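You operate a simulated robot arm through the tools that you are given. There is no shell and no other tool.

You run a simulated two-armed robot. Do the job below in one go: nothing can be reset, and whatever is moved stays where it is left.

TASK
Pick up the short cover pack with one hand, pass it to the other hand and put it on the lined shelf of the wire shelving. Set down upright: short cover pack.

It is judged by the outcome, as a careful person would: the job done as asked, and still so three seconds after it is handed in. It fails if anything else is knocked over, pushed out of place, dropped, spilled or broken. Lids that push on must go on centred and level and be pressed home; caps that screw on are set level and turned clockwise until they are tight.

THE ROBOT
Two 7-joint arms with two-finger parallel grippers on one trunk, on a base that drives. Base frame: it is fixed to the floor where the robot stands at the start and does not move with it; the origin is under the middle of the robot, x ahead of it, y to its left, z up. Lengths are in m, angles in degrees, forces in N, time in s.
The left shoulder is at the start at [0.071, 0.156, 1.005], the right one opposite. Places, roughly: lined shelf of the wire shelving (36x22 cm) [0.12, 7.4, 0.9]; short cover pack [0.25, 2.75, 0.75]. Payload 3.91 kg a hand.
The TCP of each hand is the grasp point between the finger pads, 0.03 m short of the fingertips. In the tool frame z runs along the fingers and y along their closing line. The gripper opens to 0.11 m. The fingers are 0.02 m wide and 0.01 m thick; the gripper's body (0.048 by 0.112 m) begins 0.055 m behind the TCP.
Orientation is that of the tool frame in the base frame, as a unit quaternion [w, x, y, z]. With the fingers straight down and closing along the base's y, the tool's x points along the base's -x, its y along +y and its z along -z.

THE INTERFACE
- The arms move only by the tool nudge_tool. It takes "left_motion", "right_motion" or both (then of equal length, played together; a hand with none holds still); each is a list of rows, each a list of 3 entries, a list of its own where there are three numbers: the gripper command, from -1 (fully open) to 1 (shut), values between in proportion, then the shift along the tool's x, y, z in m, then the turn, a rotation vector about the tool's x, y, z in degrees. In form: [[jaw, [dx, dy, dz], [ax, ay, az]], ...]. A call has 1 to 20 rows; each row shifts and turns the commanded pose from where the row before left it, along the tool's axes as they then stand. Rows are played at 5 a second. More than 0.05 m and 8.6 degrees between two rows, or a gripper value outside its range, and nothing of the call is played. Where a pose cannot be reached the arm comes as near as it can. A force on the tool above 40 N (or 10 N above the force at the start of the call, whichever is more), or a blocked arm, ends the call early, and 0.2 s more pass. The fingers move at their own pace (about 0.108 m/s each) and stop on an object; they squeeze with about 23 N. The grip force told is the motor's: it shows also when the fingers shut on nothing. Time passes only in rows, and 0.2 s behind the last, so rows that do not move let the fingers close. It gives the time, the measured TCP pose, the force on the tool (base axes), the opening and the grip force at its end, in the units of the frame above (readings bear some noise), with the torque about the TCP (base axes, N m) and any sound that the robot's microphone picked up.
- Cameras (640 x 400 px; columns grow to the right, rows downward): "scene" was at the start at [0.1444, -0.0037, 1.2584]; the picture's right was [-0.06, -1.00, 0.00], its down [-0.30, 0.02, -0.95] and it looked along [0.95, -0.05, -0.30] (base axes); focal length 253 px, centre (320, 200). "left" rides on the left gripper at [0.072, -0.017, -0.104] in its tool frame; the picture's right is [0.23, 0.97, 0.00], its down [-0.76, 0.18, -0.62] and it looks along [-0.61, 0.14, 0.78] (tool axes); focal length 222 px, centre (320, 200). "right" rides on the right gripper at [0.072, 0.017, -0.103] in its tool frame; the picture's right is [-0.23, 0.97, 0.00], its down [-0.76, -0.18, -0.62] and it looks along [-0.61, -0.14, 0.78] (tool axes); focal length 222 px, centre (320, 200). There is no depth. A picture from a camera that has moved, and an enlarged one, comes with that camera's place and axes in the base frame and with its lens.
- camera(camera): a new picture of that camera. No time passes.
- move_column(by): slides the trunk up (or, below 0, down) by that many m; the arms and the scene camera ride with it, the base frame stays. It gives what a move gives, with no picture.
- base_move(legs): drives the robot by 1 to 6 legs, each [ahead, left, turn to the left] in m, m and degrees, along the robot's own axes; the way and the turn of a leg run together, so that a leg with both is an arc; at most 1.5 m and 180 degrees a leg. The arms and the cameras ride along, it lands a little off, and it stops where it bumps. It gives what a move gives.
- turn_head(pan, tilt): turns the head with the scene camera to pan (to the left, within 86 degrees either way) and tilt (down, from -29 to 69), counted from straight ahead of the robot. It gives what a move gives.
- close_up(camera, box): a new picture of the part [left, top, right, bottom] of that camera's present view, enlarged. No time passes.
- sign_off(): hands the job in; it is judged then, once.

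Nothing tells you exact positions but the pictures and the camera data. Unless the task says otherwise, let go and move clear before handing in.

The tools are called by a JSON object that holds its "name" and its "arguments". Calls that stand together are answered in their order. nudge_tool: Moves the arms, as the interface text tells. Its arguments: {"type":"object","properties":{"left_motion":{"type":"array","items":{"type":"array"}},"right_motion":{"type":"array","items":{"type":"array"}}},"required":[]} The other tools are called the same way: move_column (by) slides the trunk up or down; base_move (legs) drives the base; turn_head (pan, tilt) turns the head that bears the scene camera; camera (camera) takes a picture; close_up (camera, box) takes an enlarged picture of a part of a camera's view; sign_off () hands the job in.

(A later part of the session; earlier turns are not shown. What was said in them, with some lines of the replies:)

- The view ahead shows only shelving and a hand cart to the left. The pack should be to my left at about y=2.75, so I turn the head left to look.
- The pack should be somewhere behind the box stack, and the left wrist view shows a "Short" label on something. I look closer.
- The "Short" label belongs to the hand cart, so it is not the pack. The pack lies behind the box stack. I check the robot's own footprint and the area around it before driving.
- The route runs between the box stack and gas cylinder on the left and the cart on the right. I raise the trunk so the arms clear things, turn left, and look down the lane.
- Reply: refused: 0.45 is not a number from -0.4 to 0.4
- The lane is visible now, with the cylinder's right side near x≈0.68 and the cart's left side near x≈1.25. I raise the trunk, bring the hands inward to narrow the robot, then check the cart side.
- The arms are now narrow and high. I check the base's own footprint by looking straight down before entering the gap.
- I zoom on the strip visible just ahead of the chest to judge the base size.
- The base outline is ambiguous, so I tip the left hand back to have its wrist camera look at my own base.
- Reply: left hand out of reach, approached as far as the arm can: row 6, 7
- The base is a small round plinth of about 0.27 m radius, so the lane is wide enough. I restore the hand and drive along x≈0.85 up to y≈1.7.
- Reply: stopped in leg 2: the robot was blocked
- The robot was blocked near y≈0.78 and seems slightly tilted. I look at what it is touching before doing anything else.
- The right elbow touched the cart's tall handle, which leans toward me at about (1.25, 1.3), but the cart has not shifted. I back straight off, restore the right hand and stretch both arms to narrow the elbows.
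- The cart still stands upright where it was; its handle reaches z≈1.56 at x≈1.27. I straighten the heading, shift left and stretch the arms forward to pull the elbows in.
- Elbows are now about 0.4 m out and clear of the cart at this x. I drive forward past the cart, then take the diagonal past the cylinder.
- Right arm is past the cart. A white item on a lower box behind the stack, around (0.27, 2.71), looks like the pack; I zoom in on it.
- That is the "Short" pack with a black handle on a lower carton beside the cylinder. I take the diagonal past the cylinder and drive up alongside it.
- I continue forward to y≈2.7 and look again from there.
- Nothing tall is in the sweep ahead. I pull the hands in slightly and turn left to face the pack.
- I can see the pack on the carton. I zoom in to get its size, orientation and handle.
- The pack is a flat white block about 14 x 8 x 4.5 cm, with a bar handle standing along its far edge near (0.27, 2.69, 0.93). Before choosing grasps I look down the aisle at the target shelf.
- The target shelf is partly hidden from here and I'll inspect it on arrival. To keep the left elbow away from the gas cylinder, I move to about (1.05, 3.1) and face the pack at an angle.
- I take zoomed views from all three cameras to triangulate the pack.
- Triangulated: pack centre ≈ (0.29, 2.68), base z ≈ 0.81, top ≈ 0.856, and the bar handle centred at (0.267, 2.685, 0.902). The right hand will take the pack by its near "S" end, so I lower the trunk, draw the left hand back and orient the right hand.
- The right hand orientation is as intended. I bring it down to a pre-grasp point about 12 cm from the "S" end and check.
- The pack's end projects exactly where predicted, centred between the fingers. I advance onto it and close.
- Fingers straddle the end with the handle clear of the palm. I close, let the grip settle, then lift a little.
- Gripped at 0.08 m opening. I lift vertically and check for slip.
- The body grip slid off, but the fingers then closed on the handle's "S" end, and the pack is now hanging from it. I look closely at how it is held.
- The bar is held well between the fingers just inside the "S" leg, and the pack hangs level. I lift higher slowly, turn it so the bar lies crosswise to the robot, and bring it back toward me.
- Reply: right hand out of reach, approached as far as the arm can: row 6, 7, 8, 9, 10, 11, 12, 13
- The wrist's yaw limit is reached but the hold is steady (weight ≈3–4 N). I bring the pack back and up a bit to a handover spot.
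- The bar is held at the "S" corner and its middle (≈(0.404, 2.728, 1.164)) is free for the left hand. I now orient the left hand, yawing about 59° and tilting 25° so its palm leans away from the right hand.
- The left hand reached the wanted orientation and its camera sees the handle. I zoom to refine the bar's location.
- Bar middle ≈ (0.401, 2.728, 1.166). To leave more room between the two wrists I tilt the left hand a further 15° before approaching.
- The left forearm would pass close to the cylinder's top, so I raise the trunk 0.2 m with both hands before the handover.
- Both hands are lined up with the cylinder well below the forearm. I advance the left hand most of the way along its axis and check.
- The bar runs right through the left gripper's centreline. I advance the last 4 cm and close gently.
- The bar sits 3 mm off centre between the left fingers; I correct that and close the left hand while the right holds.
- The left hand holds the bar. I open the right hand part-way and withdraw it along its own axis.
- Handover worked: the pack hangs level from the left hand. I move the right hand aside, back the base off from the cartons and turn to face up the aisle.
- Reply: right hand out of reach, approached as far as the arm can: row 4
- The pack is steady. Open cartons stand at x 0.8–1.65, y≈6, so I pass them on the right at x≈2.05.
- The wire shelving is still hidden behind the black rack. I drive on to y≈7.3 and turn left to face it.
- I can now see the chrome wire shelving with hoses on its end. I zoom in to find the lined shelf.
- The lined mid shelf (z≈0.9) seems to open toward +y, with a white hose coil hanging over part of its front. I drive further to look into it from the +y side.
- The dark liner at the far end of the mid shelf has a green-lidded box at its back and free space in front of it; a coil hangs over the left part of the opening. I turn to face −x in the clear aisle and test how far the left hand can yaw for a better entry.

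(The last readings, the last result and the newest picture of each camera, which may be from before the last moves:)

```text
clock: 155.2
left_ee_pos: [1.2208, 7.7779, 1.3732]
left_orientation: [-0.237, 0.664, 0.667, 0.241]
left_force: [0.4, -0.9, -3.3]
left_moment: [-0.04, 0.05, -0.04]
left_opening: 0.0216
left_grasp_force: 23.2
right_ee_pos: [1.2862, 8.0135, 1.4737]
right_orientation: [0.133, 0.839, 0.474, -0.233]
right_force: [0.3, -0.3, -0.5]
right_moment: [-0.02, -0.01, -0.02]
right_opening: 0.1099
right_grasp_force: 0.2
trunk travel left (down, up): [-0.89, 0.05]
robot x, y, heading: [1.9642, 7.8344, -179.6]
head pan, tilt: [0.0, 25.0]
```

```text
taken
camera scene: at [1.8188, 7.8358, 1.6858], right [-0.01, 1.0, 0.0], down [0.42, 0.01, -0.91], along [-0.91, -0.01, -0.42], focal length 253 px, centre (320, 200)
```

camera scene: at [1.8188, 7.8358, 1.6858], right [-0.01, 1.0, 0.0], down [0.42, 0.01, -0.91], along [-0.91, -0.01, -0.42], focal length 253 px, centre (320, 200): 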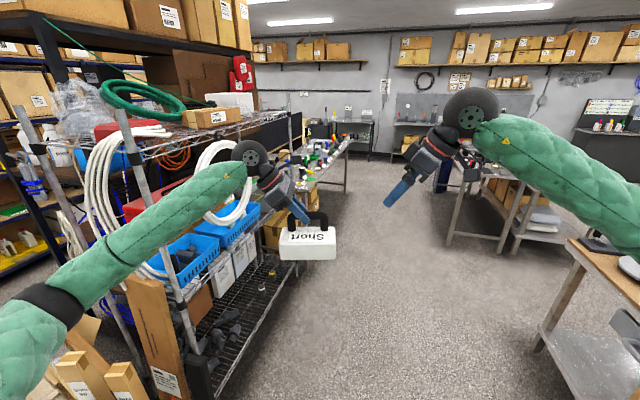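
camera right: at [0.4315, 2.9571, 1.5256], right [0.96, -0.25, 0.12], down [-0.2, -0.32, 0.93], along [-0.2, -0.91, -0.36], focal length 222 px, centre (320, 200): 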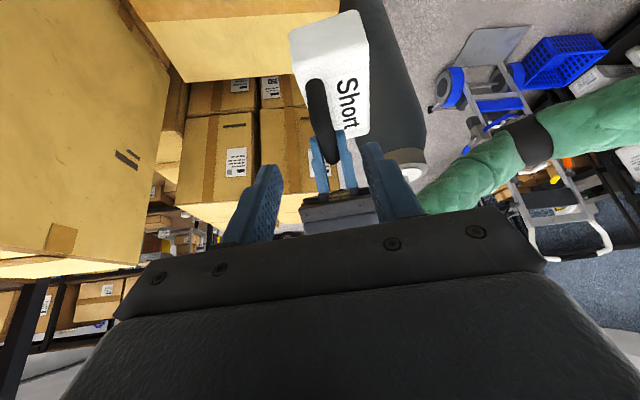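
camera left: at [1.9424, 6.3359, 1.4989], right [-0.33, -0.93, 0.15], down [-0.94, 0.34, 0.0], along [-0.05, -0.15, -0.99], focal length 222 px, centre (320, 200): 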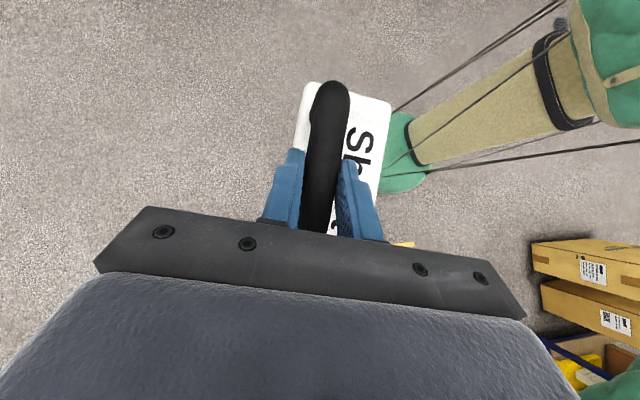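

That yaw was reachable and the pack stays level. I try further yaw to lean the palm toward me.

{"name": "nudge_tool", "arguments": {"left_motion": [[1, [0, 0, 0], [3.85, 0.07, -4.6]], [1, [0, 0, 0], [3.85, 0.07, -4.6]], [1, [0, 0, 0], [3.85, 0.07, -4.6]], [1, [0, 0, 0], [3.85, 0.07, -4.6]], [1, [0, 0, 0], [3.85, 0.07, -4.6]], [1, [0, 0, 0], [3.85, 0.07, -4.6]], [1, [0, 0, 0], [3.85, 0.07, -4.6]], [1, [0, 0, 0], [3.85, 0.07, -4.6]]]}}

{"name": "camera", "arguments": {"camera": "scene"}}

{"name": "close_up", "arguments": {"camera": "scene", "box": [200, 120, 392, 280]}}

```text
clock: 157.0
left_ee_pos: [1.2219, 7.7785, 1.3721]
left_orientation: [-0.319, 0.333, 0.879, 0.123]
left_force: [0.1, 0.2, -2.7]
left_moment: [-0.06, -0.01, -0.03]
left_opening: 0.0218
left_grasp_force: 22.7
right_ee_pos: [1.2864, 8.0134, 1.4741]
right_orientation: [0.133, 0.839, 0.473, -0.233]
right_force: [0.3, 0.0, 0.3]
right_moment: [-0.02, 0.0, -0.01]
right_opening: 0.1099
right_grasp_force: 0.1
trunk travel left (down, up): [-0.89, 0.05]
robot x, y, heading: [1.962, 7.8361, -179.4]
head pan, tilt: [0.0, 25.0]
```

```text
taken
camera scene: at [1.8188, 7.8363, 1.6858], right [-0.01, 1.0, 0.0], down [0.42, 0.0, -0.91], along [-0.91, -0.01, -0.42], focal length 253 px, centre (320, 200)
```

scene: 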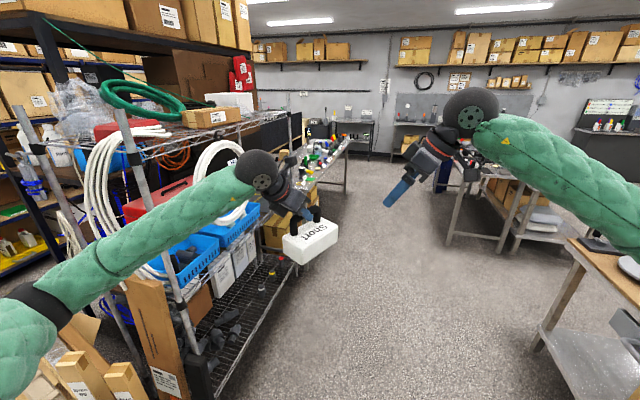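

```text
2.50 times, centred on (296, 200) of scene
camera zoom: at [1.8188, 7.8363, 1.6858], right [-0.01, 1.0, 0.0], down [0.42, 0.0, -0.91], along [-0.91, -0.01, -0.42], focal length 632 px, centre (380, 200)
```

zoom: 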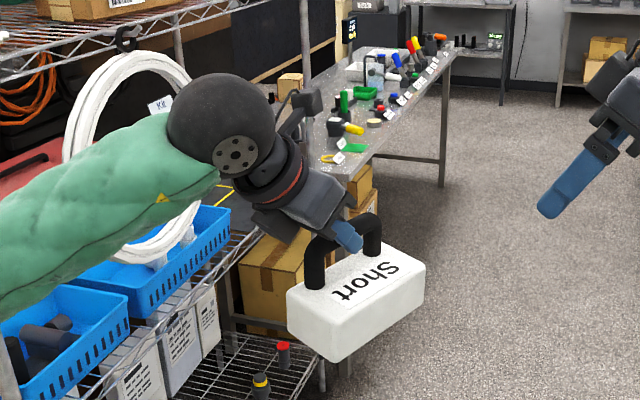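

The left wrist accepts it easily. I continue the yaw so the hand will reach straight forward-and-down into the shelf.

{"name": "nudge_tool", "arguments": {"left_motion": [[1, [0, 0, 0], [3.85, 0.07, -4.6]], [1, [0, 0, 0], [3.85, 0.07, -4.6]], [1, [0, 0, 0], [3.85, 0.07, -4.6]], [1, [0, 0, 0], [3.85, 0.07, -4.6]], [1, [0, 0, 0], [3.85, 0.07, -4.6]], [1, [0, 0, 0], [3.85, 0.07, -4.6]], [1, [0, 0, 0], [3.85, 0.07, -4.6]]]}}

{"name": "camera", "arguments": {"camera": "scene"}}

{"name": "camera", "arguments": {"camera": "left"}}

```text
clock: 158.6
left_ee_pos: [1.2209, 7.7772, 1.3728]
left_orientation: [-0.344, -0.004, 0.939, 0.001]
left_force: [0.0, 0.9, -2.9]
left_moment: [-0.07, -0.05, -0.01]
left_opening: 0.0215
left_grasp_force: 22.8
right_ee_pos: [1.2864, 8.0136, 1.4735]
right_orientation: [0.133, 0.839, 0.473, -0.232]
right_force: [-0.8, -0.2, 0.0]
right_moment: [-0.07, 0.0, 0.02]
right_opening: 0.11
right_grasp_force: 0.1
trunk travel left (down, up): [-0.89, 0.05]
robot x, y, heading: [1.9603, 7.8351, -179.3]
head pan, tilt: [0.0, 25.0]
```

```text
taken
camera scene: at [1.8185, 7.8367, 1.6858], right [-0.01, 1.0, 0.0], down [0.42, 0.0, -0.91], along [-0.91, -0.01, -0.42], focal length 253 px, centre (320, 200)
```

scene: 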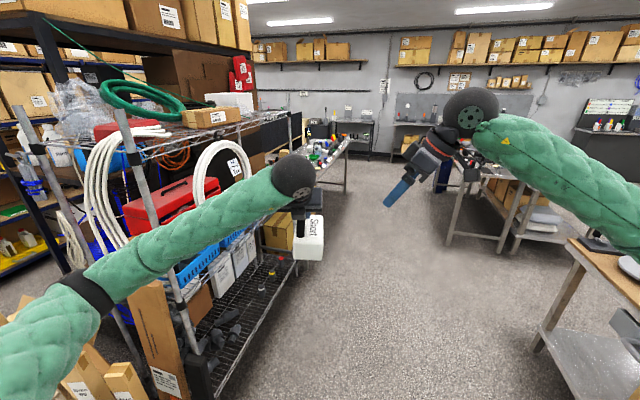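

```text
taken
camera left: at [1.2316, 7.7604, 1.4985], right [-0.18, 0.97, 0.15], down [0.98, 0.18, -0.02], along [-0.04, 0.15, -0.99], focal length 222 px, centre (320, 200)
```

left: 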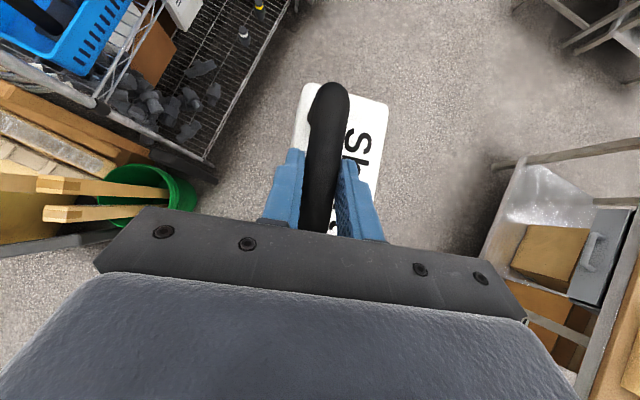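

Now the left hand reaches forward and down with the pack's long side pointing ahead, ideal for entering between the coil and the post. I stow the right hand back and drive along the aisle to stand off in front of the lined shelf.

{"name": "nudge_tool", "arguments": {"right_motion": [[-1, [0.0323, 0.0145, -0.0311], [0, 0, 0]], [-1, [0.0323, 0.0145, -0.0311], [0, 0, 0]], [-1, [0.0323, 0.0145, -0.0311], [0, 0, 0]], [-1, [0.0323, 0.0145, -0.0311], [0, 0, 0]], [-1, [0.0323, 0.0145, -0.0311], [0, 0, 0]]]}}

{"name": "base_move", "arguments": {"legs": [[0, -0.68, 0], [0.75, 0, 0]]}}

{"name": "turn_head", "arguments": {"pan": 30, "tilt": 25}}

{"name": "camera", "arguments": {"camera": "scene"}}

```text
clock: 159.8
left_ee_pos: [1.2229, 7.7783, 1.3741]
left_orientation: [-0.344, -0.002, 0.939, 0.002]
left_force: [0.3, 0.8, -3.0]
left_moment: [-0.06, -0.08, 0.04]
left_opening: 0.0218
left_grasp_force: 22.5
right_ee_pos: [1.4646, 8.1645, 1.5226]
right_orientation: [0.133, 0.839, 0.473, -0.234]
right_force: [0.3, 0.0, 0.2]
right_moment: [-0.04, 0.0, -0.05]
right_opening: 0.1098
right_grasp_force: 0.0
trunk travel left (down, up): [-0.89, 0.05]
robot x, y, heading: [1.9589, 7.8354, -178.9]
head pan, tilt: [0.0, 25.0]
```

```text
clock: 167.3
left_ee_pos: [0.4506, 8.4507, 1.374]
left_orientation: [-0.344, -0.006, 0.939, 0.002]
left_force: [0.0, -0.1, -2.8]
left_moment: [-0.05, -0.05, -0.01]
left_opening: 0.0213
left_grasp_force: 22.6
right_ee_pos: [0.6905, 8.8357, 1.5215]
right_orientation: [0.132, 0.838, 0.476, -0.233]
right_force: [-1.1, -0.7, 0.3]
right_moment: [0.0, 0.01, -0.03]
right_opening: 0.11
right_grasp_force: 0.0
trunk travel left (down, up): [-0.89, 0.05]
robot x, y, heading: [1.1871, 8.5139, -178.9]
head pan, tilt: [0.0, 25.0]
```

```text
clock: 168.3
left_ee_pos: [0.4507, 8.4496, 1.3739]
left_orientation: [-0.344, -0.006, 0.939, 0.001]
left_force: [-0.4, -1.0, -4.3]
left_moment: [-0.05, -0.06, -0.03]
left_opening: 0.0215
left_grasp_force: 22.5
right_ee_pos: [0.6895, 8.8369, 1.522]
right_orientation: [0.133, 0.838, 0.476, -0.232]
right_force: [0.0, 0.4, 1.0]
right_moment: [0.01, 0.01, -0.01]
right_opening: 0.1104
right_grasp_force: 0.1
trunk travel left (down, up): [-0.89, 0.05]
robot x, y, heading: [1.1903, 8.512, -179.1]
head pan, tilt: [30.0, 25.0]
```

```text
taken
camera scene: at [1.0611, 8.4666, 1.6859], right [-0.52, 0.86, 0.0], down [0.36, 0.22, -0.91], along [-0.78, -0.47, -0.42], focal length 253 px, centre (320, 200)
```

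scene: 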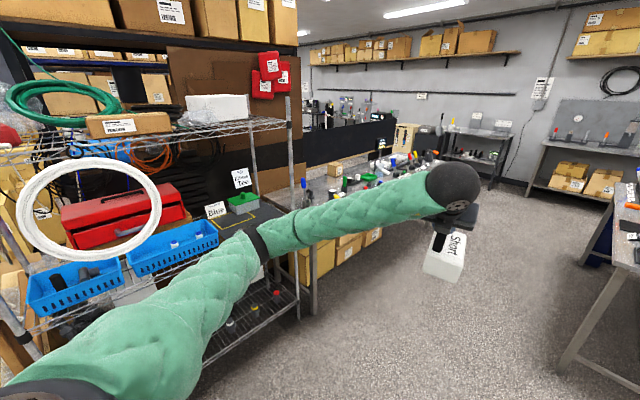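

The path is clear. I drive on to x≈0.38 and turn left to face the shelf opening squarely.

{"name": "base_move", "arguments": {"legs": [[0.8, 0, 0], [0, 0, 40], [0, 0, 33]]}}

{"name": "turn_head", "arguments": {"pan": 0, "tilt": 30}}

{"name": "camera", "arguments": {"camera": "scene"}}

{"name": "camera", "arguments": {"camera": "left"}}

```text
clock: 176.1
left_ee_pos: [0.2052, 7.7793, 1.3727]
left_orientation: [-0.278, -0.558, 0.755, -0.203]
left_force: [-0.4, -0.7, -3.9]
left_moment: [0.03, -0.05, 0.01]
left_opening: 0.0216
left_grasp_force: 22.8
right_ee_pos: [-0.0901, 8.123, 1.5218]
right_orientation: [0.245, 0.395, 0.879, -0.108]
right_force: [0.1, 0.5, 0.2]
right_moment: [-0.01, -0.02, 0.03]
right_opening: 0.1099
right_grasp_force: 0.0
trunk travel left (down, up): [-0.89, 0.05]
robot x, y, heading: [0.3685, 8.5015, -106.9]
head pan, tilt: [30.0, 25.0]
```

```text
clock: 177.1
left_ee_pos: [0.2052, 7.7789, 1.3729]
left_orientation: [-0.278, -0.558, 0.756, -0.202]
left_force: [0.3, 0.5, -3.1]
left_moment: [0.02, -0.06, -0.01]
left_opening: 0.0218
left_grasp_force: 22.7
right_ee_pos: [-0.0912, 8.123, 1.5213]
right_orientation: [0.245, 0.396, 0.878, -0.109]
right_force: [-0.3, 0.1, -0.6]
right_moment: [0.01, 0.02, -0.01]
right_opening: 0.11
right_grasp_force: 0.0
trunk travel left (down, up): [-0.89, 0.05]
robot x, y, heading: [0.3715, 8.5028, -106.6]
head pan, tilt: [0.0, 30.0]
```

```text
taken
camera scene: at [0.3302, 8.3684, 1.6779], right [-0.96, 0.29, 0.0], down [0.14, 0.48, -0.87], along [-0.25, -0.83, -0.5], focal length 253 px, centre (320, 200)
```

scene: 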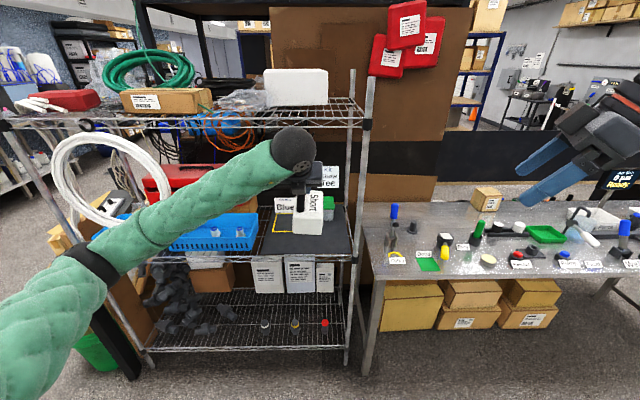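

```text
taken
camera left: at [0.2244, 7.784, 1.4985], right [-0.98, 0.12, 0.15], down [0.12, 0.99, -0.01], along [-0.15, 0.0, -0.99], focal length 222 px, centre (320, 200)
```

left: 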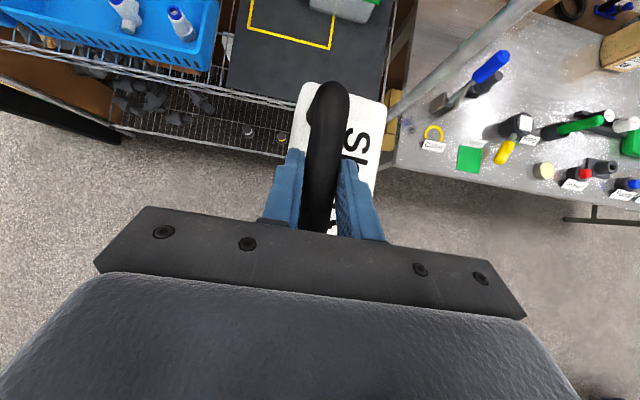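

I'm squarely in front of the opening: free liner lies between the blue bin and the right post, in front of the green-lidded box. I raise the right hand out of the way, lower the trunk so the pack's base is about 6 cm above the liner, and re-check.

{"name": "nudge_tool", "arguments": {"right_motion": [[-1, [-0.0233, 0, -0.0385], [0, 0, 0]], [-1, [-0.0233, 0, -0.0385], [0, 0, 0]], [-1, [-0.0233, 0, -0.0385], [0, 0, 0]], [-1, [-0.0233, 0, -0.0385], [0, 0, 0]]]}}

{"name": "move_column", "arguments": {"by": -0.29}}

{"name": "camera", "arguments": {"camera": "scene"}}

{"name": "camera", "arguments": {"camera": "left"}}

```text
clock: 178.1
left_ee_pos: [0.2064, 7.7801, 1.3735]
left_orientation: [-0.279, -0.559, 0.754, -0.202]
left_force: [0.0, 0.4, -3.5]
left_moment: [0.05, -0.04, 0.04]
left_opening: 0.0216
left_grasp_force: 22.8
right_ee_pos: [-0.0896, 8.1251, 1.7016]
right_orientation: [0.244, 0.396, 0.879, -0.109]
right_force: [1.0, -0.7, -1.0]
right_moment: [0.0, 0.02, 0.03]
right_opening: 0.11
right_grasp_force: 0.1
trunk travel left (down, up): [-0.89, 0.05]
robot x, y, heading: [0.3712, 8.5016, -106.6]
head pan, tilt: [0.0, 30.0]
```

```text
clock: 181.0
left_ee_pos: [0.2049, 7.7789, 1.0826]
left_orientation: [-0.278, -0.558, 0.755, -0.201]
left_force: [-0.1, -0.3, -2.0]
left_moment: [0.04, -0.06, 0.0]
left_opening: 0.0216
left_grasp_force: 22.5
right_ee_pos: [-0.0905, 8.1237, 1.4109]
right_orientation: [0.244, 0.397, 0.878, -0.11]
right_force: [-0.2, 0.2, 0.2]
right_moment: [0.02, 0.02, -0.03]
right_opening: 0.1099
right_grasp_force: 0.0
trunk travel left (down, up): [-0.6, 0.34]
robot x, y, heading: [0.3719, 8.5016, -106.6]
head pan, tilt: [0.0, 30.0]
```

```text
taken
camera scene: at [0.3305, 8.3686, 1.3879], right [-0.96, 0.29, 0.0], down [0.14, 0.48, -0.87], along [-0.25, -0.83, -0.5], focal length 253 px, centre (320, 200)
```

scene: 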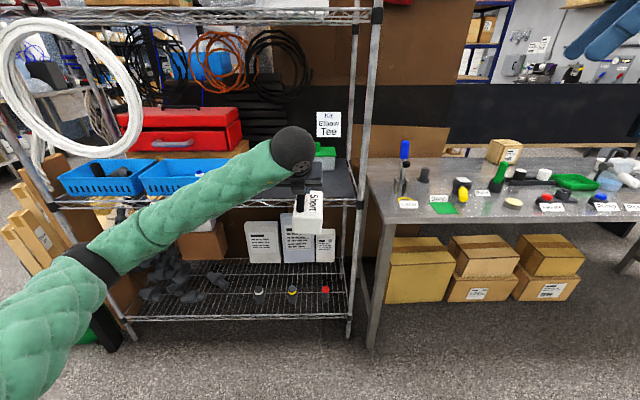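

```text
taken
camera left: at [0.2248, 7.7842, 1.2087], right [-0.98, 0.12, 0.15], down [0.12, 0.99, -0.02], along [-0.15, 0.0, -0.99], focal length 222 px, centre (320, 200)
```

left: 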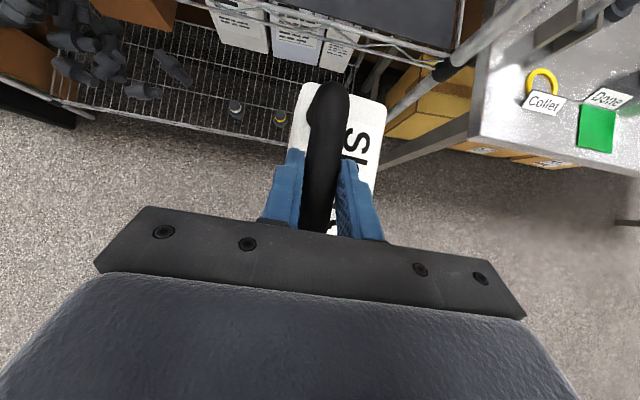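

{"name": "close_up", "arguments": {"camera": "scene", "box": [230, 120, 390, 260]}}

{"name": "close_up", "arguments": {"camera": "left", "box": [240, 0, 480, 150]}}

```text
2.86 times, centred on (310, 190) of scene
camera zoom: at [0.3305, 8.3686, 1.3879], right [-0.96, 0.29, 0.0], down [0.14, 0.48, -0.87], along [-0.25, -0.83, -0.5], focal length 723 px, centre (349, 229)
```

zoom: 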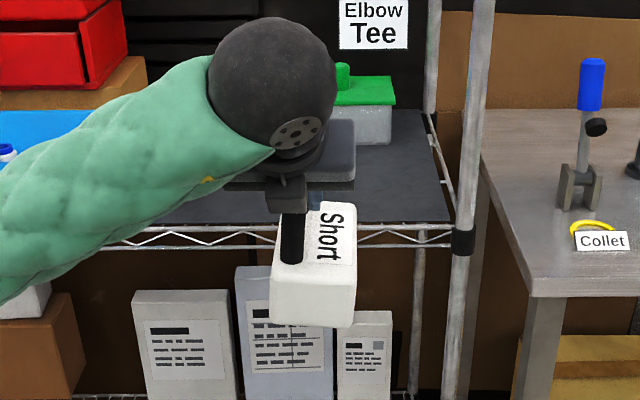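

```text
2.67 times, centred on (360, 75) of left
camera zoom: at [0.2248, 7.7842, 1.2087], right [-0.98, 0.12, 0.15], down [0.12, 0.99, -0.02], along [-0.15, 0.0, -0.99], focal length 592 px, centre (213, 533)
```

zoom: 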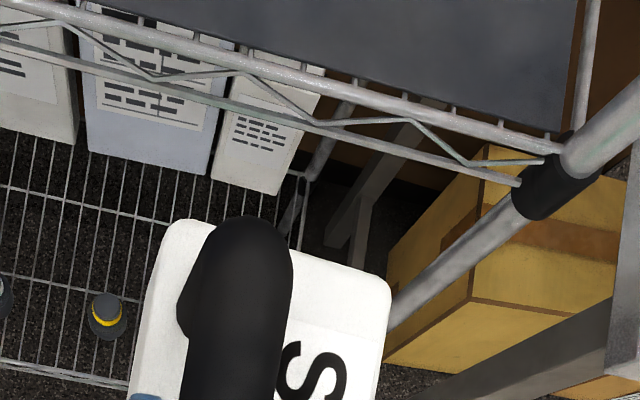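

Triangulated liner height is z≈0.895 with its front-right corner at (−0.06, 7.57); the pack's base is at ≈0.98. I shift right 6 cm and drive in part-way, then verify.

{"name": "base_move", "arguments": {"legs": [[0, -0.06, 0], [0.2, 0, 0]]}}

{"name": "camera", "arguments": {"camera": "scene"}}

{"name": "camera", "arguments": {"camera": "left"}}

```text
clock: 183.2
left_ee_pos: [0.0881, 7.6029, 1.0821]
left_orientation: [-0.278, -0.558, 0.755, -0.201]
left_force: [-0.6, -0.1, -3.0]
left_moment: [0.0, -0.07, 0.02]
left_opening: 0.022
left_grasp_force: 22.8
right_ee_pos: [-0.2059, 7.9478, 1.4094]
right_orientation: [0.245, 0.396, 0.878, -0.108]
right_force: [0.6, -0.2, 0.6]
right_moment: [0.04, -0.01, 0.01]
right_opening: 0.1099
right_grasp_force: 0.0
trunk travel left (down, up): [-0.6, 0.34]
robot x, y, heading: [0.2546, 8.3301, -106.5]
head pan, tilt: [0.0, 30.0]
```

```text
taken
camera scene: at [0.2144, 8.193, 1.3877], right [-0.96, 0.29, 0.0], down [0.14, 0.48, -0.87], along [-0.25, -0.83, -0.5], focal length 253 px, centre (320, 200)
```

scene: 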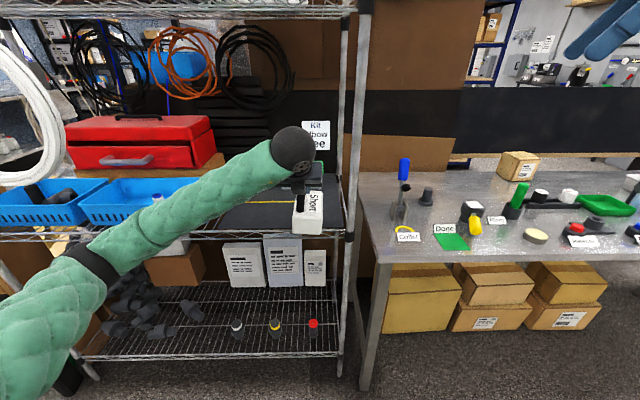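

```text
taken
camera left: at [0.1081, 7.6088, 1.2077], right [-0.98, 0.12, 0.15], down [0.12, 0.99, -0.01], along [-0.15, 0.0, -0.99], focal length 222 px, centre (320, 200)
```

left: 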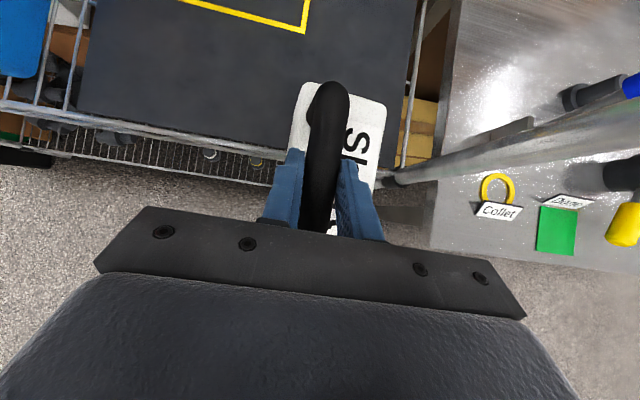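

Alignment is right: pack heading for the free liner, post well clear. I drive in the remaining 16 cm.

{"name": "base_move", "arguments": {"legs": [[0.16, 0, 0]]}}

{"name": "camera", "arguments": {"camera": "scene"}}

{"name": "camera", "arguments": {"camera": "left"}}

{"name": "close_up", "arguments": {"camera": "scene", "box": [220, 110, 380, 250]}}

```text
clock: 184.6
left_ee_pos: [0.0404, 7.4503, 1.0823]
left_orientation: [-0.278, -0.558, 0.756, -0.202]
left_force: [0.0, -1.0, -3.3]
left_moment: [0.04, -0.04, -0.01]
left_opening: 0.0216
left_grasp_force: 23.1
right_ee_pos: [-0.2534, 7.7958, 1.4086]
right_orientation: [0.246, 0.397, 0.878, -0.108]
right_force: [-0.8, -0.1, -0.5]
right_moment: [0.01, 0.0, 0.02]
right_opening: 0.1101
right_grasp_force: 0.0
trunk travel left (down, up): [-0.6, 0.34]
robot x, y, heading: [0.2073, 8.1784, -107.0]
head pan, tilt: [0.0, 30.0]
```

```text
taken
camera scene: at [0.1675, 8.0397, 1.3877], right [-0.96, 0.29, 0.0], down [0.15, 0.48, -0.86], along [-0.25, -0.83, -0.5], focal length 253 px, centre (320, 200)
```

scene: 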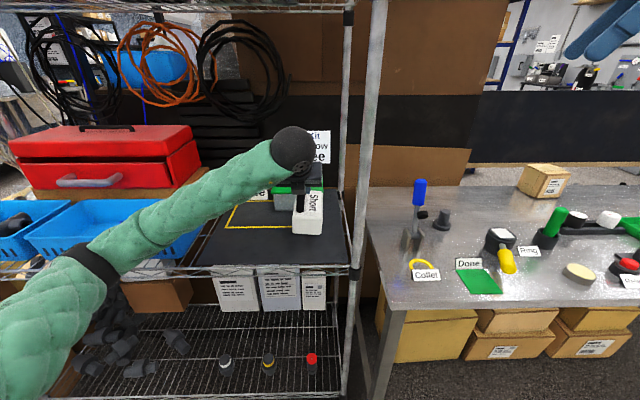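

```text
taken
camera left: at [0.0596, 7.4558, 1.2073], right [-0.98, 0.12, 0.15], down [0.12, 0.99, -0.01], along [-0.15, 0.01, -0.99], focal length 222 px, centre (320, 200)
```

left: 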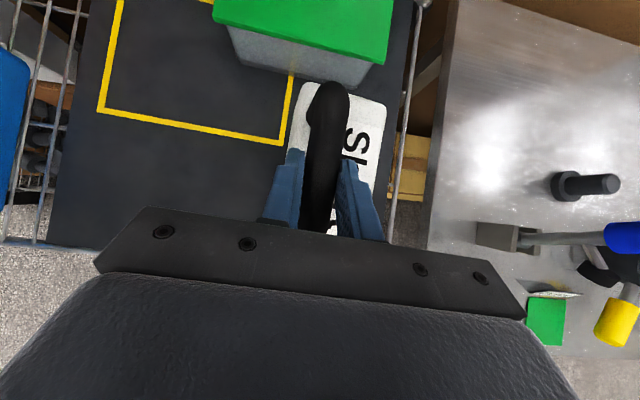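

```text
2.86 times, centred on (300, 180) of scene
camera zoom: at [0.1675, 8.0397, 1.3877], right [-0.96, 0.29, 0.0], down [0.15, 0.48, -0.86], along [-0.25, -0.83, -0.5], focal length 723 px, centre (377, 257)
```

zoom: 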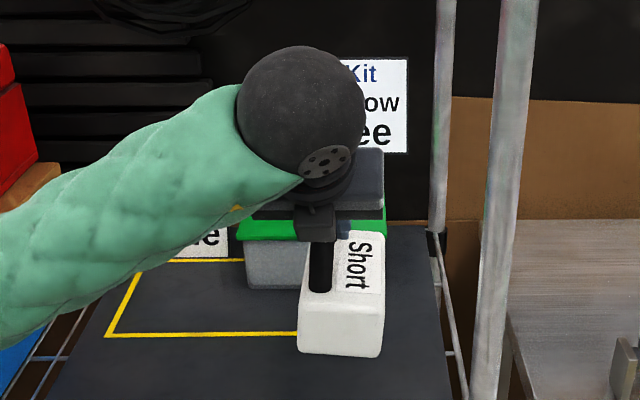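

Everything lines up: the pack sits to the right of the yellow outline, 7 cm clear of the green-lidded box, all on liner. I lower it, most of the way first.

{"name": "nudge_tool", "arguments": {"left_motion": [[1, [-0.0113, -0.0001, 0.0134], [0, 0, 0]], [1, [-0.0113, -0.0001, 0.0134], [0, 0, 0]], [1, [-0.0113, -0.0001, 0.0134], [0, 0, 0]], [1, [-0.0113, -0.0001, 0.0134], [0, 0, 0]], [1, [0, 0, 0], [0, 0, 0]]]}}

{"name": "close_up", "arguments": {"camera": "scene", "box": [220, 110, 380, 250]}}

{"name": "camera", "arguments": {"camera": "left"}}

```text
clock: 185.8
left_ee_pos: [0.0417, 7.4504, 1.0141]
left_orientation: [-0.279, -0.557, 0.756, -0.202]
left_force: [3.3, -1.3, 11.1]
left_moment: [0.32, 0.03, 0.02]
left_opening: 0.0216
left_grasp_force: 23.0
right_ee_pos: [-0.2534, 7.799, 1.411]
right_orientation: [0.244, 0.398, 0.877, -0.11]
right_force: [-0.2, 0.1, -0.6]
right_moment: [-0.01, -0.02, -0.01]
right_opening: 0.1098
right_grasp_force: 0.0
trunk travel left (down, up): [-0.6, 0.34]
robot x, y, heading: [0.2082, 8.1784, -106.9]
head pan, tilt: [0.0, 30.0]
```

```text
2.86 times, centred on (300, 180) of scene
camera zoom: at [0.1686, 8.0422, 1.3882], right [-0.96, 0.29, 0.0], down [0.15, 0.48, -0.87], along [-0.25, -0.83, -0.5], focal length 723 px, centre (377, 257)
```

zoom: 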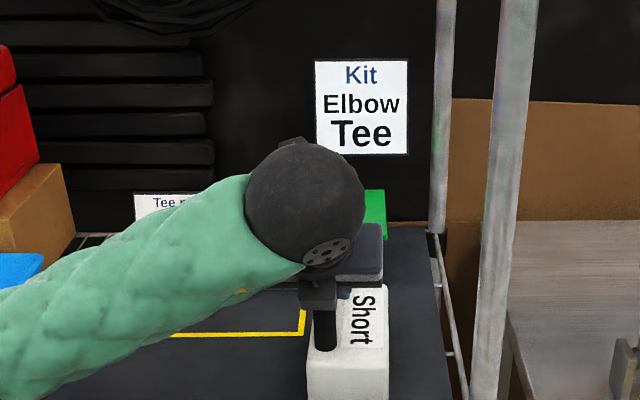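

```text
taken
camera left: at [0.0612, 7.457, 1.14], right [-0.98, 0.12, 0.15], down [0.12, 0.99, -0.02], along [-0.15, 0.0, -0.99], focal length 222 px, centre (320, 200)
```

left: 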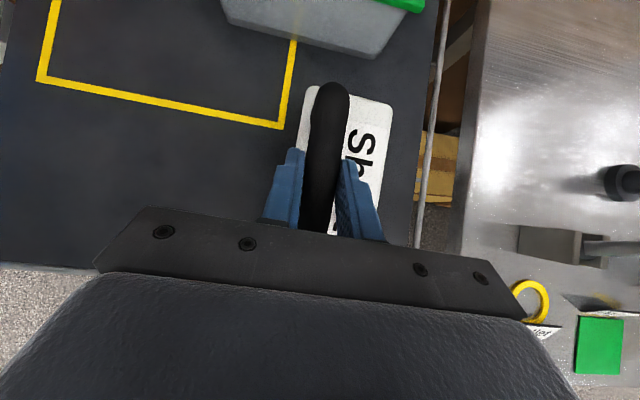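

Contact is made, with the near end touching first. I ease down a few more millimetres to let the pack settle flat before releasing.

{"name": "nudge_tool", "arguments": {"left_motion": [[1, [-0.0013, 0, 0.0015], [0, 0, 0]], [1, [-0.0013, 0, 0.0015], [0, 0, 0]], [1, [0, 0, 0], [0, 0, 0]]]}}

{"name": "close_up", "arguments": {"camera": "left", "box": [230, 50, 470, 250]}}

{"name": "turn_head", "arguments": {"pan": 0, "tilt": 38}}

{"name": "close_up", "arguments": {"camera": "scene", "box": [250, 110, 370, 220]}}

```text
clock: 186.6
left_ee_pos: [0.0417, 7.453, 1.0109]
left_orientation: [-0.28, -0.557, 0.756, -0.202]
left_force: [-1.4, -2.8, 28.3]
left_moment: [-0.17, 0.03, 0.61]
left_opening: 0.022
left_grasp_force: 22.9
right_ee_pos: [-0.2531, 7.7993, 1.4103]
right_orientation: [0.246, 0.397, 0.877, -0.11]
right_force: [0.6, -0.3, 0.4]
right_moment: [0.01, 0.02, -0.02]
right_opening: 0.1099
right_grasp_force: 0.1
trunk travel left (down, up): [-0.6, 0.34]
robot x, y, heading: [0.2071, 8.1748, -107.0]
head pan, tilt: [0.0, 30.0]
```

```text
2.00 times, centred on (350, 150) of left
camera zoom: at [0.0607, 7.4586, 1.1364], right [-0.98, 0.13, 0.15], down [0.12, 0.99, -0.02], along [-0.15, 0.0, -0.99], focal length 444 px, centre (260, 300)
```

zoom: 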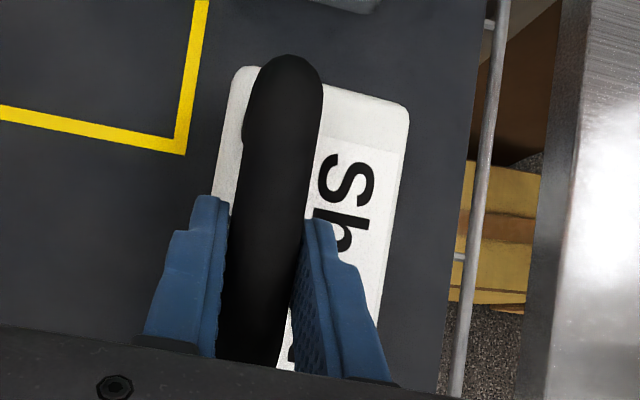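

```text
clock: 187.2
left_ee_pos: [0.042, 7.4512, 1.0106]
left_orientation: [-0.28, -0.556, 0.756, -0.201]
left_force: [-2.3, -3.8, 30.2]
left_moment: [-0.15, 0.06, 0.02]
left_opening: 0.0219
left_grasp_force: 22.7
right_ee_pos: [-0.254, 7.8, 1.4105]
right_orientation: [0.245, 0.397, 0.878, -0.111]
right_force: [0.3, 1.1, -0.3]
right_moment: [0.01, 0.02, 0.04]
right_opening: 0.1101
right_grasp_force: 0.0
trunk travel left (down, up): [-0.6, 0.34]
robot x, y, heading: [0.2121, 8.1742, -106.9]
head pan, tilt: [0.0, 38.0]
```

```text
3.64 times, centred on (310, 165) of scene
camera zoom: at [0.1697, 8.0475, 1.3758], right [-0.96, 0.29, 0.0], down [0.18, 0.59, -0.79], along [-0.23, -0.75, -0.61], focal length 920 px, centre (356, 327)
```

zoom: 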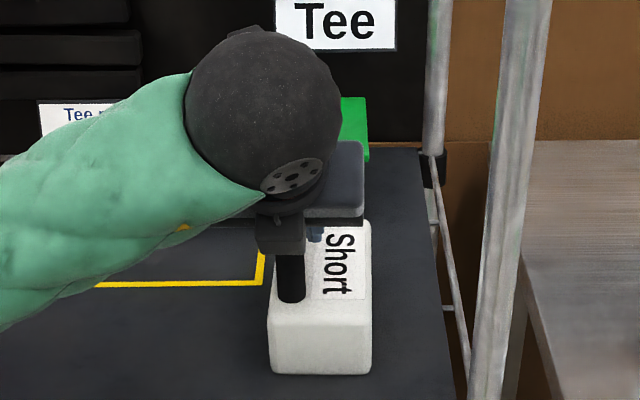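

It is flat now, with the pressure centred. I ease off the pressure, open the fingers and let things settle.

{"name": "nudge_tool", "arguments": {"left_motion": [[1, [0.0019, 0, -0.0023], [0, 0, 0]], [1, [0, 0, 0], [0, 0, 0]], [0.2, [0, 0, 0], [0, 0, 0]], [0.2, [0, 0, 0], [0, 0, 0]], [-0.2, [0, 0, 0], [0, 0, 0]], [-0.2, [0, 0, 0], [0, 0, 0]]]}}

{"name": "camera", "arguments": {"camera": "left"}}

{"name": "close_up", "arguments": {"camera": "scene", "box": [250, 110, 370, 220]}}

```text
clock: 188.7
left_ee_pos: [0.0424, 7.4515, 1.0105]
left_orientation: [-0.279, -0.557, 0.756, -0.202]
left_force: [-0.4, 0.3, -0.3]
left_moment: [-0.04, -0.01, -0.01]
left_opening: 0.0661
left_grasp_force: 0.0
right_ee_pos: [-0.2534, 7.7985, 1.4102]
right_orientation: [0.245, 0.398, 0.877, -0.109]
right_force: [0.0, -0.2, -0.4]
right_moment: [-0.03, 0.04, 0.0]
right_opening: 0.1099
right_grasp_force: 0.2
trunk travel left (down, up): [-0.6, 0.34]
robot x, y, heading: [0.2079, 8.1773, -106.9]
head pan, tilt: [0.0, 38.0]
```

```text
taken
camera left: at [0.0602, 7.4573, 1.137], right [-0.98, 0.12, 0.15], down [0.12, 0.99, -0.01], along [-0.15, 0.0, -0.99], focal length 222 px, centre (320, 200)
```

left: 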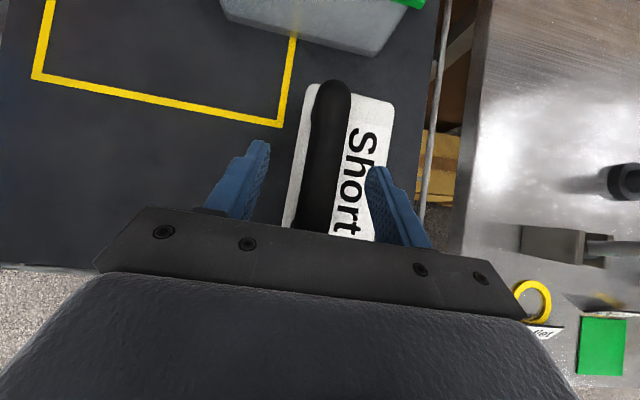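

```text
3.64 times, centred on (310, 165) of scene
camera zoom: at [0.1694, 8.0457, 1.3755], right [-0.96, 0.29, 0.0], down [0.18, 0.59, -0.79], along [-0.23, -0.75, -0.62], focal length 920 px, centre (356, 327)
```

zoom: 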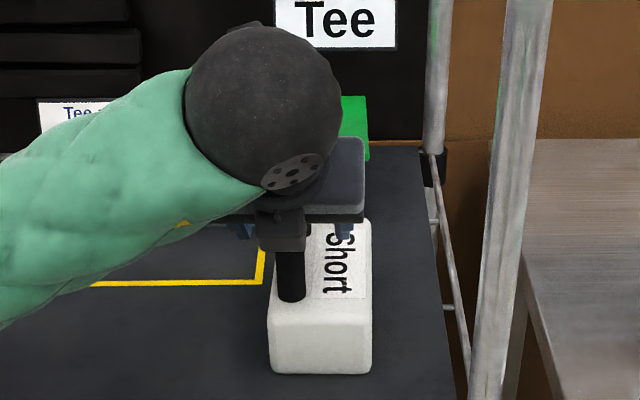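

Released and the pack stands still, flat. I withdraw the hand along its own axis, clear of the handle.

{"name": "nudge_tool", "arguments": {"left_motion": [[-0.5, [0, 0, -0.015], [0, 0, 0]], [-0.5, [0, 0, -0.02], [0, 0, 0]], [-0.5, [0, 0, -0.03], [0, 0, 0]], [-0.5, [0, 0, -0.03], [0, 0, 0]], [-0.5, [0, 0, -0.03], [0, 0, 0]], [-0.5, [0, 0, -0.03], [0, 0, 0]]]}}

{"name": "camera", "arguments": {"camera": "left"}}

{"name": "camera", "arguments": {"camera": "scene"}}

```text
clock: 190.1
left_ee_pos: [0.0725, 7.5491, 1.132]
left_orientation: [-0.279, -0.557, 0.756, -0.202]
left_force: [0.4, -0.3, 0.1]
left_moment: [-0.01, 0.02, 0.02]
left_opening: 0.0827
left_grasp_force: 0.1
right_ee_pos: [-0.2532, 7.7995, 1.4117]
right_orientation: [0.244, 0.398, 0.877, -0.11]
right_force: [-0.5, 0.5, -0.6]
right_moment: [-0.01, -0.03, 0.0]
right_opening: 0.1101
right_grasp_force: 0.1
trunk travel left (down, up): [-0.6, 0.34]
robot x, y, heading: [0.2094, 8.1761, -106.7]
head pan, tilt: [0.0, 38.0]
```

```text
taken
camera left: at [0.0912, 7.5547, 1.2577], right [-0.98, 0.12, 0.15], down [0.12, 0.99, -0.02], along [-0.15, 0.0, -0.99], focal length 222 px, centre (320, 200)
```

left: 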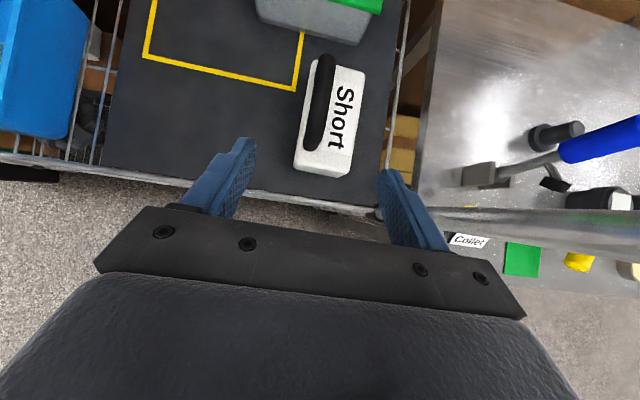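

```text
taken
camera scene: at [0.1696, 8.0468, 1.3756], right [-0.96, 0.29, 0.0], down [0.18, 0.59, -0.79], along [-0.23, -0.75, -0.62], focal length 253 px, centre (320, 200)
```

scene: 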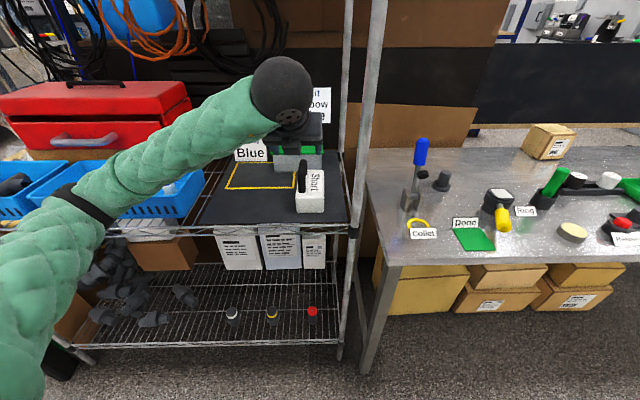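

The pack stands upright, fully on the liner, and nothing else has moved. I back straight away from the shelving and take a last look.

{"name": "base_move", "arguments": {"legs": [[-0.35, 0, 0]]}}

{"name": "camera", "arguments": {"camera": "scene"}}

{"name": "close_up", "arguments": {"camera": "scene", "box": [220, 80, 380, 220]}}

```text
clock: 192.3
left_ee_pos: [0.1726, 7.8814, 1.131]
left_orientation: [-0.28, -0.556, 0.757, -0.201]
left_force: [0.5, 0.1, 0.8]
left_moment: [0.02, 0.0, 0.0]
left_opening: 0.0824
left_grasp_force: 0.1
right_ee_pos: [-0.1513, 8.1337, 1.41]
right_orientation: [0.244, 0.399, 0.877, -0.11]
right_force: [0.9, 0.6, 0.2]
right_moment: [-0.05, 0.01, 0.0]
right_opening: 0.1101
right_grasp_force: 0.0
trunk travel left (down, up): [-0.6, 0.34]
robot x, y, heading: [0.3089, 8.5071, -107.1]
head pan, tilt: [0.0, 38.0]
```

```text
taken
camera scene: at [0.2711, 8.3801, 1.3756], right [-0.96, 0.29, 0.0], down [0.18, 0.59, -0.79], along [-0.23, -0.75, -0.62], focal length 253 px, centre (320, 200)
```

scene: 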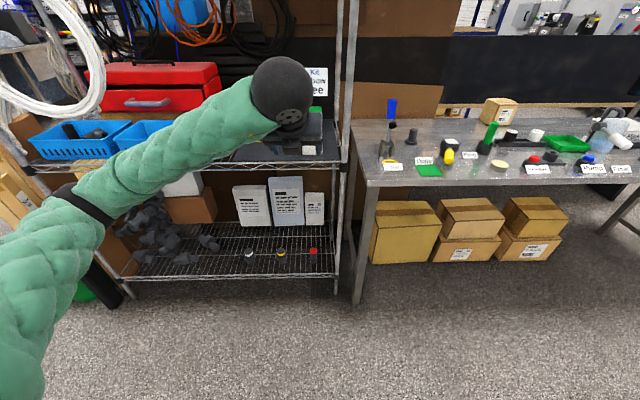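

```text
2.86 times, centred on (300, 150) of scene
camera zoom: at [0.2711, 8.3801, 1.3756], right [-0.96, 0.29, 0.0], down [0.18, 0.59, -0.79], along [-0.23, -0.75, -0.62], focal length 723 px, centre (377, 343)
```

zoom: 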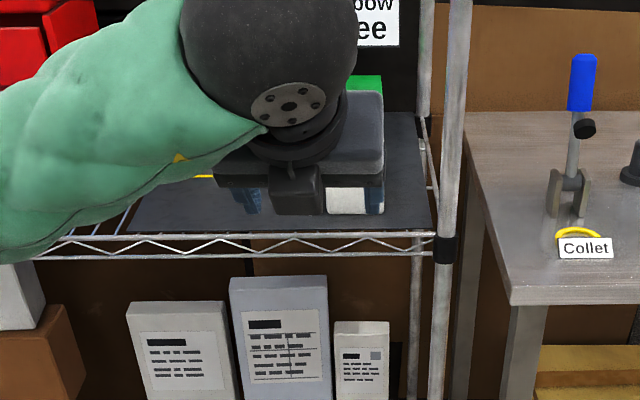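

The hand blocks the view, so I raise the trunk a little to check the pack once more before handing in.

{"name": "move_column", "arguments": {"by": 0.3}}

{"name": "camera", "arguments": {"camera": "left"}}

{"name": "camera", "arguments": {"camera": "scene"}}

```text
clock: 195.3
left_ee_pos: [0.1712, 7.8804, 1.4323]
left_orientation: [-0.278, -0.556, 0.756, -0.202]
left_force: [-1.1, -0.3, 0.8]
left_moment: [0.03, 0.01, 0.03]
left_opening: 0.0824
left_grasp_force: 0.0
right_ee_pos: [-0.1518, 8.1332, 1.7109]
right_orientation: [0.244, 0.398, 0.877, -0.109]
right_force: [0.5, 0.3, -0.4]
right_moment: [0.0, 0.0, 0.01]
right_opening: 0.1102
right_grasp_force: 0.0
trunk travel left (down, up): [-0.9, 0.04]
robot x, y, heading: [0.3096, 8.5054, -107.1]
head pan, tilt: [0.0, 38.0]
```

```text
taken
camera left: at [0.1909, 7.8868, 1.5569], right [-0.98, 0.13, 0.15], down [0.13, 0.99, -0.01], along [-0.15, 0.0, -0.99], focal length 222 px, centre (320, 200)
```

left: 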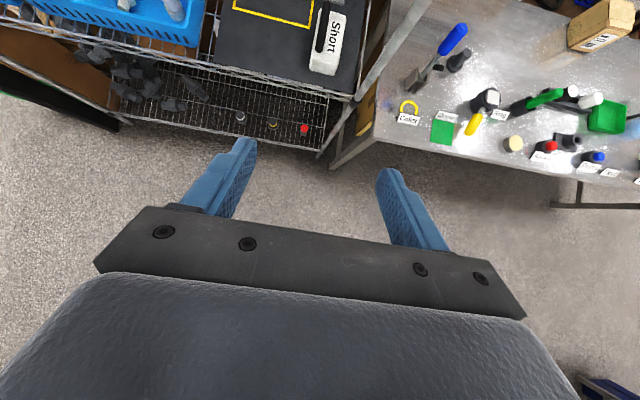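

```text
taken
camera scene: at [0.2706, 8.3789, 1.6754], right [-0.96, 0.29, 0.0], down [0.18, 0.59, -0.79], along [-0.23, -0.75, -0.62], focal length 253 px, centre (320, 200)
```

scene: 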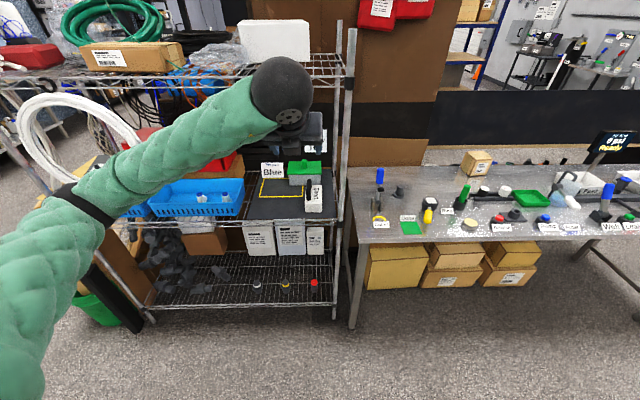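

The pack stands upright on the lined shelf, with everything around it in place and both hands clear. I hand the job in.

{"name": "sign_off", "arguments": {}}

```text
The job is handed in.
```

The short cover pack is on the lined shelf of the wire shelving. It stands upright and flat, with its whole base on the liner. I picked it up with the right hand and passed it to the left hand, which set it down. Both hands were clear when I handed in.

- **Cart contact:** On the way to the pack, my right elbow touched the hand cart's handle and stopped the robot. I backed off, and from the pictures the cart stayed where it was and upright.
- **Grip slip:** When I lifted the pack, the right hand's grip on the body slid off and the fingers caught the handle instead. The pack was not dropped.

Nothing around the pack on the shelf looked disturbed in the last views.
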